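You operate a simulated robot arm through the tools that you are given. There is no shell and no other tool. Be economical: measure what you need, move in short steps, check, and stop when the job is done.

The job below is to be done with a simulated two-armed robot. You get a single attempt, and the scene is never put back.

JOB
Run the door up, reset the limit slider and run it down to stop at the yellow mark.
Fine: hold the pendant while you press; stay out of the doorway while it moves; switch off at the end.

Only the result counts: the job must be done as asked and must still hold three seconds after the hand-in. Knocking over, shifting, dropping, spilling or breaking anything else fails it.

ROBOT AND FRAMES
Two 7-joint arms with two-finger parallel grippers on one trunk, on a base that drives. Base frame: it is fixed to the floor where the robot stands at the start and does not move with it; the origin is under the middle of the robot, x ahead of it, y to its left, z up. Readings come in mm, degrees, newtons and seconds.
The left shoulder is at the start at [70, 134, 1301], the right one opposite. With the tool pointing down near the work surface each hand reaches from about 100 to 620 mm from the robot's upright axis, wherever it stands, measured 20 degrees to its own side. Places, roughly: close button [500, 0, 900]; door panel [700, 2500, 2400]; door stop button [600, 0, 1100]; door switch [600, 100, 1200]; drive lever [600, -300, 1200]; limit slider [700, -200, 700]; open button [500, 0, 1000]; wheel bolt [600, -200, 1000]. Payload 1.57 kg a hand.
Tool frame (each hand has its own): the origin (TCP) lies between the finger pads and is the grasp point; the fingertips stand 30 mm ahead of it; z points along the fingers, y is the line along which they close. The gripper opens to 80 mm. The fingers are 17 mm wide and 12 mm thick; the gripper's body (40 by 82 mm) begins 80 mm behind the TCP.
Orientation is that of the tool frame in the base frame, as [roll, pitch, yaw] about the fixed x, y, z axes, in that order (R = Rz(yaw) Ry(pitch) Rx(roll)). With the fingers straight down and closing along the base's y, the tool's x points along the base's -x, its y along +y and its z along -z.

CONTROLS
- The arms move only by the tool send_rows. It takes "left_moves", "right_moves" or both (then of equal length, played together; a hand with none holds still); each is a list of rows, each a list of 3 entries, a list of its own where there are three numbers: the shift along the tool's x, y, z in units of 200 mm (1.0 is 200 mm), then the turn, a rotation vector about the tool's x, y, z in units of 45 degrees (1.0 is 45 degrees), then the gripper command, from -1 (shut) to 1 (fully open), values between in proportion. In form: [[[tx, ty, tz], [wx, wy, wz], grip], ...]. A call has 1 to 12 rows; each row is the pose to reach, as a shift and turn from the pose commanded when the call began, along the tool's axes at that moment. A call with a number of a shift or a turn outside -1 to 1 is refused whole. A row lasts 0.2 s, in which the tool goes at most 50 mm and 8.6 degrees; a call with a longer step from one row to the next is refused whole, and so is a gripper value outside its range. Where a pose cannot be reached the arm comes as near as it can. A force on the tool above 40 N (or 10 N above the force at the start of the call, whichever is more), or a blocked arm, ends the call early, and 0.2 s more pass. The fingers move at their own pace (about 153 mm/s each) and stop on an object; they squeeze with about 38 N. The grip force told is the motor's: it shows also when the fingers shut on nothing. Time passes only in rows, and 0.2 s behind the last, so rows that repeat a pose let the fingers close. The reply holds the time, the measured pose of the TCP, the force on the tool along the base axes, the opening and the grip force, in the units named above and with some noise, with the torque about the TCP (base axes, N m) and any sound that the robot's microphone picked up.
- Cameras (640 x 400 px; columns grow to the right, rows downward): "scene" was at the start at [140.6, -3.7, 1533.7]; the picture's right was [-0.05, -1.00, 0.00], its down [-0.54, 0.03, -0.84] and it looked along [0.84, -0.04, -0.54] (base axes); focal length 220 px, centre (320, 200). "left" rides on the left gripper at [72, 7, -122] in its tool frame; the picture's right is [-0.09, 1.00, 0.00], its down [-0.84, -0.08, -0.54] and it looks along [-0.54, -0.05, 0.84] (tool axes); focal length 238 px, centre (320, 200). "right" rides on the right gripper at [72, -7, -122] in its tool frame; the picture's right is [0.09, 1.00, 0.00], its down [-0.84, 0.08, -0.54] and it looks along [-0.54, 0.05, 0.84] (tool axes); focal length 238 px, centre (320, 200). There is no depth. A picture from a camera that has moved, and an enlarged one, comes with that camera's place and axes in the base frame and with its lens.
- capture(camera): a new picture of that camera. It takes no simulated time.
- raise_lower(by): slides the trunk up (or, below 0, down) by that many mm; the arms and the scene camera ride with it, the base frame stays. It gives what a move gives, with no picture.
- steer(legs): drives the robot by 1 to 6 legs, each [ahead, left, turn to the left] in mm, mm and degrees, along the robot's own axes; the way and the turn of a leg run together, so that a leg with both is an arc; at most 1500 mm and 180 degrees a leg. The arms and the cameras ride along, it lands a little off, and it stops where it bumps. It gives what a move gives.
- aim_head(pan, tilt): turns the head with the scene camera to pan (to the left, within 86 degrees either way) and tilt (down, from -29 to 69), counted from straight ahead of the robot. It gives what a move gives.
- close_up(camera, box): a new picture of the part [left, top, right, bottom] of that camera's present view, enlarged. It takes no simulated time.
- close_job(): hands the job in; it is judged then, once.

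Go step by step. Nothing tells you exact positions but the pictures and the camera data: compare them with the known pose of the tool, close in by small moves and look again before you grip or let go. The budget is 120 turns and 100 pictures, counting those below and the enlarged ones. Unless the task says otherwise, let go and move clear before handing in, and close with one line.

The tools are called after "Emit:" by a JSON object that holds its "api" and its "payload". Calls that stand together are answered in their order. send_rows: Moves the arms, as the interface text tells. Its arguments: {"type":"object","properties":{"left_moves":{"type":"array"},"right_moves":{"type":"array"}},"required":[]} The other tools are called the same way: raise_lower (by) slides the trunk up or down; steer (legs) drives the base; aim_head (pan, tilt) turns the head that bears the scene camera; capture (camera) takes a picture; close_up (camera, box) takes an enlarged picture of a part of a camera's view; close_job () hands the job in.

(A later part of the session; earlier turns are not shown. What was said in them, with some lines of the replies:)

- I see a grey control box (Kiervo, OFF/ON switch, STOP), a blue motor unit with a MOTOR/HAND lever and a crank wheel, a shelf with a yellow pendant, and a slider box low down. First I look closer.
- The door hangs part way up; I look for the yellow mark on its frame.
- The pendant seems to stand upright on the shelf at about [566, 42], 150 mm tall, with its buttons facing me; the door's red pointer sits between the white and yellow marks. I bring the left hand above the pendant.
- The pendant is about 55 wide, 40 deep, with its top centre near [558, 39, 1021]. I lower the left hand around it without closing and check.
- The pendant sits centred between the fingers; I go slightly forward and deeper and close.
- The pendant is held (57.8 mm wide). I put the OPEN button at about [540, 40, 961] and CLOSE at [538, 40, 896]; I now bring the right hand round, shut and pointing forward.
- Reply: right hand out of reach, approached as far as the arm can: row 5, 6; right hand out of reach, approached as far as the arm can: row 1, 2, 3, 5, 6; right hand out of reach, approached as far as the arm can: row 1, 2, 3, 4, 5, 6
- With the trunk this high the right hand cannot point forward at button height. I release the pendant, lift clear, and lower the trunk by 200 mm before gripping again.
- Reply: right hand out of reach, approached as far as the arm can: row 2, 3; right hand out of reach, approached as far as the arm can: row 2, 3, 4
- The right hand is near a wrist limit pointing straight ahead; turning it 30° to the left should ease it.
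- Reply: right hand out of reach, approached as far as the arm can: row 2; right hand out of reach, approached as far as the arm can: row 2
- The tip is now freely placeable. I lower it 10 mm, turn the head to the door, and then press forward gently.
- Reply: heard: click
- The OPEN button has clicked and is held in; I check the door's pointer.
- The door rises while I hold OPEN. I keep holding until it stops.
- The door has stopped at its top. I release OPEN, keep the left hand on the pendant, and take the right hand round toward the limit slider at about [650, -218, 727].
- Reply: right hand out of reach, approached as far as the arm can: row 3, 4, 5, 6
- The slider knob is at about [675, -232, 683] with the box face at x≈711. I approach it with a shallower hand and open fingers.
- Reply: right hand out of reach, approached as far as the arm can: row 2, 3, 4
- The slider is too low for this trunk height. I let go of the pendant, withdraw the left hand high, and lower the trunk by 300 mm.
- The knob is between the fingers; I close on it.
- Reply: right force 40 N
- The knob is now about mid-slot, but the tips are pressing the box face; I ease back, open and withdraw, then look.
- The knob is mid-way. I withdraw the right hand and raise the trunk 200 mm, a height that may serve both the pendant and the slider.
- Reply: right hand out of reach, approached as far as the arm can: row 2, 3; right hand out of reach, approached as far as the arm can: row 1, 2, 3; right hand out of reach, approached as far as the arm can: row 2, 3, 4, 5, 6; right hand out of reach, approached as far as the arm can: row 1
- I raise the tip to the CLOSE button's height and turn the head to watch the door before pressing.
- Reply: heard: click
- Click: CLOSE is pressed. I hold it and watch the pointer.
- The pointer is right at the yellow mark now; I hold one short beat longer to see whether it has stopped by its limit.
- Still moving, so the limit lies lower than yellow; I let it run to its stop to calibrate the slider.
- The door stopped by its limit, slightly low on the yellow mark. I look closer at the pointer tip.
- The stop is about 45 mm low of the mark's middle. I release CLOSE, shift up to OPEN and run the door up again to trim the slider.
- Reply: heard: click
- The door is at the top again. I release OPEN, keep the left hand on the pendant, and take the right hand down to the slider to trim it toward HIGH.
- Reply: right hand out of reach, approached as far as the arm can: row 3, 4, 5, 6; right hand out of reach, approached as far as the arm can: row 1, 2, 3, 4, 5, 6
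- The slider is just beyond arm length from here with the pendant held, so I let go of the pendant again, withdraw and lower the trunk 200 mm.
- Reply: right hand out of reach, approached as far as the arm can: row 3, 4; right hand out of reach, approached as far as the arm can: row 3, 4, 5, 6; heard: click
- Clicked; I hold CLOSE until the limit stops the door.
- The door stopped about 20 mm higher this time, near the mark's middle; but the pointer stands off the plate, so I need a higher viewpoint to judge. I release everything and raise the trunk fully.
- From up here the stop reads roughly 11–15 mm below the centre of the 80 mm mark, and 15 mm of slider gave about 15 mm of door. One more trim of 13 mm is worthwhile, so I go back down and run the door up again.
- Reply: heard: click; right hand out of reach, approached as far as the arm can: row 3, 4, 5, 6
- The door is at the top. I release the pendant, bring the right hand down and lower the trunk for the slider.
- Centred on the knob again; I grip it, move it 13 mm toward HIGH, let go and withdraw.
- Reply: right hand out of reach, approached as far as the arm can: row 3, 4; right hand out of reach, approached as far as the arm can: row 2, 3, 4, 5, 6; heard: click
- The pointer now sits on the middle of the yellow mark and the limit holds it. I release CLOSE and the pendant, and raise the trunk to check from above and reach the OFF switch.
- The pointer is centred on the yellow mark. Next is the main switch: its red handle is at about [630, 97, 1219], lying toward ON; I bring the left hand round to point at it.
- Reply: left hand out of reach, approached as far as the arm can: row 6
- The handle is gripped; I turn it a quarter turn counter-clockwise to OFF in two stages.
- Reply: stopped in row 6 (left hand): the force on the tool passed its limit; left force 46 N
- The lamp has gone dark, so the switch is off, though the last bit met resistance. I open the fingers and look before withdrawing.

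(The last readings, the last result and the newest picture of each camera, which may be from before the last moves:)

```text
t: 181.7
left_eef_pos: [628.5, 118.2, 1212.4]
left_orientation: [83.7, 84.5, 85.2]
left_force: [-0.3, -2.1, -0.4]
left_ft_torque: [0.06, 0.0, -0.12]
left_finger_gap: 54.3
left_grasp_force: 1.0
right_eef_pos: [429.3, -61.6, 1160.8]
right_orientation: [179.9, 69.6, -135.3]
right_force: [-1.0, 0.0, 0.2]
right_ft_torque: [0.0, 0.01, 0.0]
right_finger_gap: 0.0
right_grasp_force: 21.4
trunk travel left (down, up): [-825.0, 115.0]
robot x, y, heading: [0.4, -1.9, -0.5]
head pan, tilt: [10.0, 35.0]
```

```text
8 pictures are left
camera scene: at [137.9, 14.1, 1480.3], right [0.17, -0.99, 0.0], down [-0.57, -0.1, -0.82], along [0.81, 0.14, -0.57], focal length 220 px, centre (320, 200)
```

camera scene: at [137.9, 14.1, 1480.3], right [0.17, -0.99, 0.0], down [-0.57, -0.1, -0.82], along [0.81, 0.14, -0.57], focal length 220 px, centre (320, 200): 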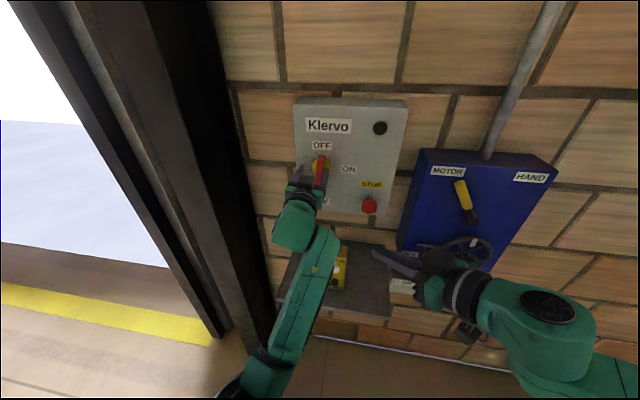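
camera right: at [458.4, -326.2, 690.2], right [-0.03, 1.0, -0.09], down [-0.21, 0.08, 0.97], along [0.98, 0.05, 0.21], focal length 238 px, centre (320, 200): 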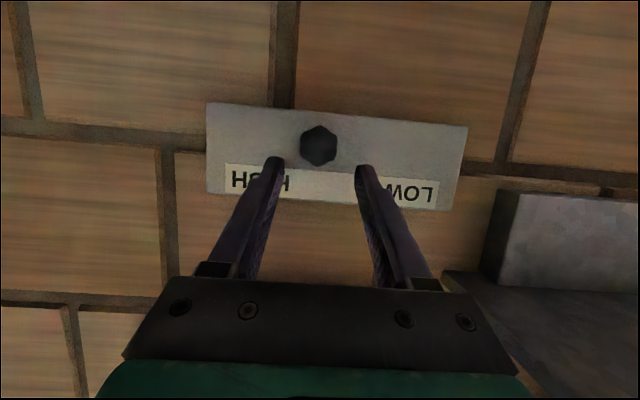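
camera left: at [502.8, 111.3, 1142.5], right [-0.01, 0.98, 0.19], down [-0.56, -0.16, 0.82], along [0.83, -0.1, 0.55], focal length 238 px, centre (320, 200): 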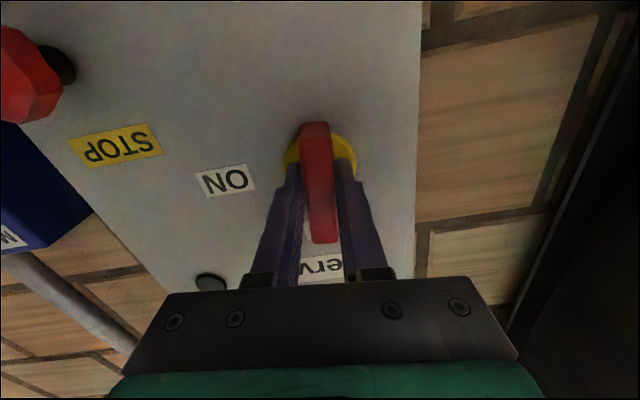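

The lamp is out and the handle points to OFF; the left elbow seems to have come against the door post. I centre the open fingers about the handle and back the base straight away from the wall.

Emit:
{"api": "send_rows", "payload": {"left_moves": [[[0, -0.03, 0], [0, 0, 0], 0.6], [[0, -0.06, 0], [0, 0, 0], 1], [[0, -0.08, 0], [0, 0, 0], 1], [[0, -0.08, 0], [0, 0, 0], 1]]}}

Emit:
{"api": "steer", "payload": {"legs": [[-200, 0, 0]]}}

Emit:
{"api": "capture", "payload": {"camera": "scene"}}

```text
t: 182.7
left_eef_pos: [629.3, 115.2, 1209.2]
left_orientation: [81.5, 81.6, 84.4]
left_force: [-1.6, 0.5, 0.7]
left_ft_torque: [-0.02, -0.04, -0.09]
left_finger_gap: 79.2
left_grasp_force: 0.0
right_eef_pos: [428.6, -62.0, 1160.6]
right_orientation: [-179.9, 69.6, -135.2]
right_force: [-0.1, 0.1, 0.0]
right_ft_torque: [0.02, -0.02, 0.02]
right_finger_gap: 0.2
right_grasp_force: 20.9
trunk travel left (down, up): [-825.0, 115.0]
robot x, y, heading: [0.6, -0.7, -0.4]
head pan, tilt: [10.0, 35.0]
```

```text
t: 184.3
left_eef_pos: [433.4, 114.8, 1207.8]
left_orientation: [82.9, 81.6, 85.2]
left_force: [0.1, -0.5, 0.3]
left_ft_torque: [0.0, -0.02, 0.02]
left_finger_gap: 80.1
left_grasp_force: 0.1
right_eef_pos: [231.1, -61.1, 1160.2]
right_orientation: [179.7, 69.4, -135.7]
right_force: [-0.7, -0.4, -0.6]
right_ft_torque: [-0.02, 0.03, 0.03]
right_finger_gap: 0.4
right_grasp_force: 20.9
trunk travel left (down, up): [-825.0, 115.0]
robot x, y, heading: [-201.7, 0.6, -0.3]
head pan, tilt: [10.0, 35.0]
```

```text
7 pictures are left
camera scene: at [-58.7, 15.3, 1480.0], right [0.17, -0.99, 0.0], down [-0.57, -0.1, -0.82], along [0.81, 0.14, -0.58], focal length 220 px, centre (320, 200)
```

scene: 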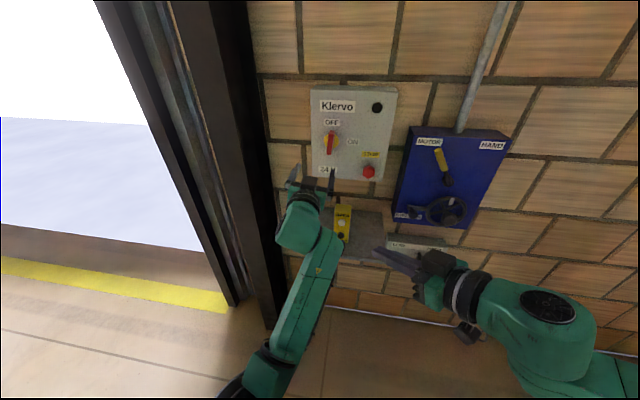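

Clear of everything. I check the switch, the pendant and slider, and finally the door's pointer.

Emit:
{"api": "close_up", "payload": {"camera": "scene", "box": [300, 80, 400, 180]}}

Emit:
{"api": "aim_head", "payload": {"pan": 50, "tilt": -29}}

Emit:
{"api": "capture", "payload": {"camera": "scene"}}

```text
4.00 times, centred on (350, 130) of scene
camera zoom: at [-58.7, 15.3, 1480.0], right [0.17, -0.99, 0.0], down [-0.57, -0.1, -0.82], along [0.81, 0.14, -0.58], focal length 882 px, centre (200, 480)
```

zoom: 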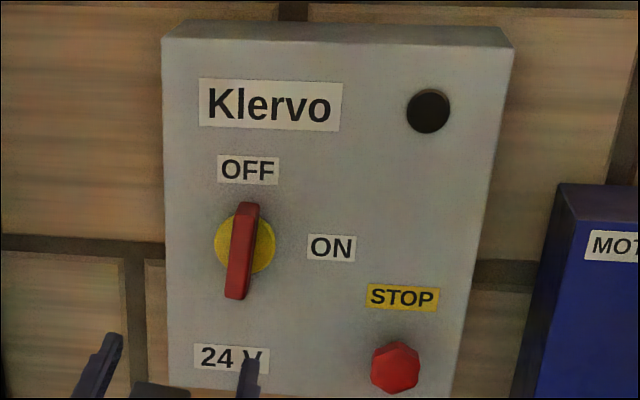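

```text
t: 185.7
left_eef_pos: [430.4, 115.7, 1209.3]
left_orientation: [81.8, 81.5, 84.3]
left_force: [0.9, 0.0, 0.3]
left_ft_torque: [0.01, 0.0, -0.01]
left_finger_gap: 79.8
left_grasp_force: 0.0
right_eef_pos: [230.0, -61.5, 1160.3]
right_orientation: [180.0, 69.4, -135.3]
right_force: [-0.4, -0.3, 0.5]
right_ft_torque: [0.03, 0.0, -0.01]
right_finger_gap: 0.1
right_grasp_force: 21.3
trunk travel left (down, up): [-825.0, 115.0]
robot x, y, heading: [-201.5, 2.5, -0.1]
head pan, tilt: [50.0, -28.6]
```

```text
5 pictures are left
camera scene: at [-105.3, 51.6, 1576.5], right [0.76, -0.65, 0.0], down [0.31, 0.37, -0.88], along [0.57, 0.67, 0.48], focal length 220 px, centre (320, 200)
```

scene: 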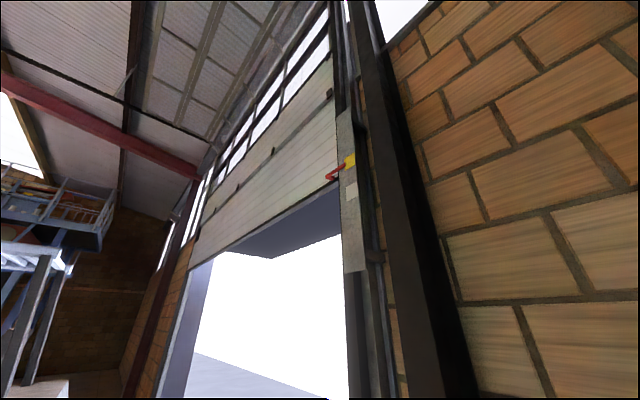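

Emit:
{"api": "close_up", "payload": {"camera": "scene", "box": [320, 140, 370, 190]}}

Emit:
{"api": "aim_head", "payload": {"pan": -5, "tilt": 40}}

Emit:
{"api": "capture", "payload": {"camera": "scene"}}

```text
8.00 times, centred on (345, 165) of scene
camera zoom: at [-105.3, 51.6, 1576.5], right [0.76, -0.65, 0.0], down [0.31, 0.37, -0.88], along [0.57, 0.67, 0.48], focal length 1764 px, centre (120, 480)
```

zoom: 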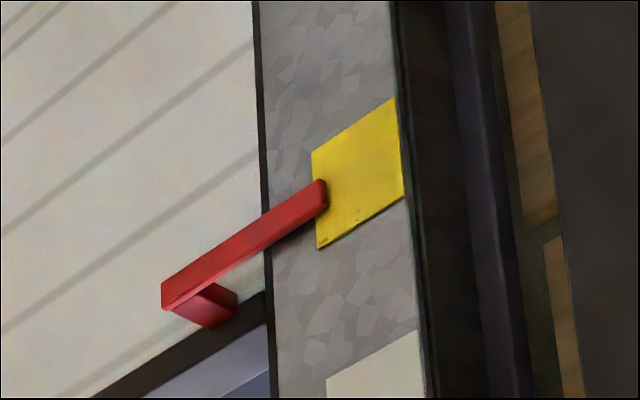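

```text
t: 187.1
left_eef_pos: [430.8, 115.5, 1208.8]
left_orientation: [82.2, 81.6, 84.7]
left_force: [1.3, 0.4, 0.9]
left_ft_torque: [-0.04, -0.03, -0.03]
left_finger_gap: 79.8
left_grasp_force: 0.2
right_eef_pos: [228.6, -61.8, 1160.6]
right_orientation: [179.9, 69.5, -135.2]
right_force: [0.5, 0.2, 0.8]
right_ft_torque: [0.0, -0.01, -0.04]
right_finger_gap: 0.1
right_grasp_force: 20.9
trunk travel left (down, up): [-825.0, 115.0]
robot x, y, heading: [-199.1, 1.1, -0.4]
head pan, tilt: [-5.0, 40.0]
```

```text
3 pictures are left
camera scene: at [-63.6, -7.2, 1472.8], right [-0.09, -1.0, 0.0], down [-0.64, 0.06, -0.77], along [0.76, -0.07, -0.64], focal length 220 px, centre (320, 200)
```

scene: 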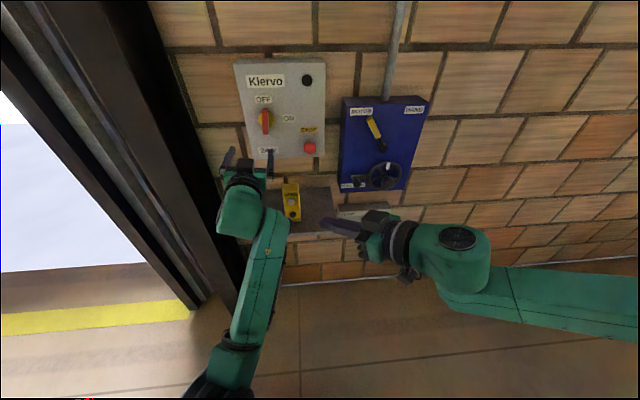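

The door is at the yellow mark, the switch is at OFF with the lamp out, the pendant stands in its place, and both hands are clear, so I hand the job in.

Emit:
{"api": "close_job", "payload": {}}

```text
The job is handed in.
```

I ran the door up, reset the limit slider and ran the door down. It now stops by its limit with the pointer at about the middle of the yellow mark, and the power is off with the lamp out. The switch handle stopped about 6° short of a full quarter turn, where the left elbow apparently came up against the door post.
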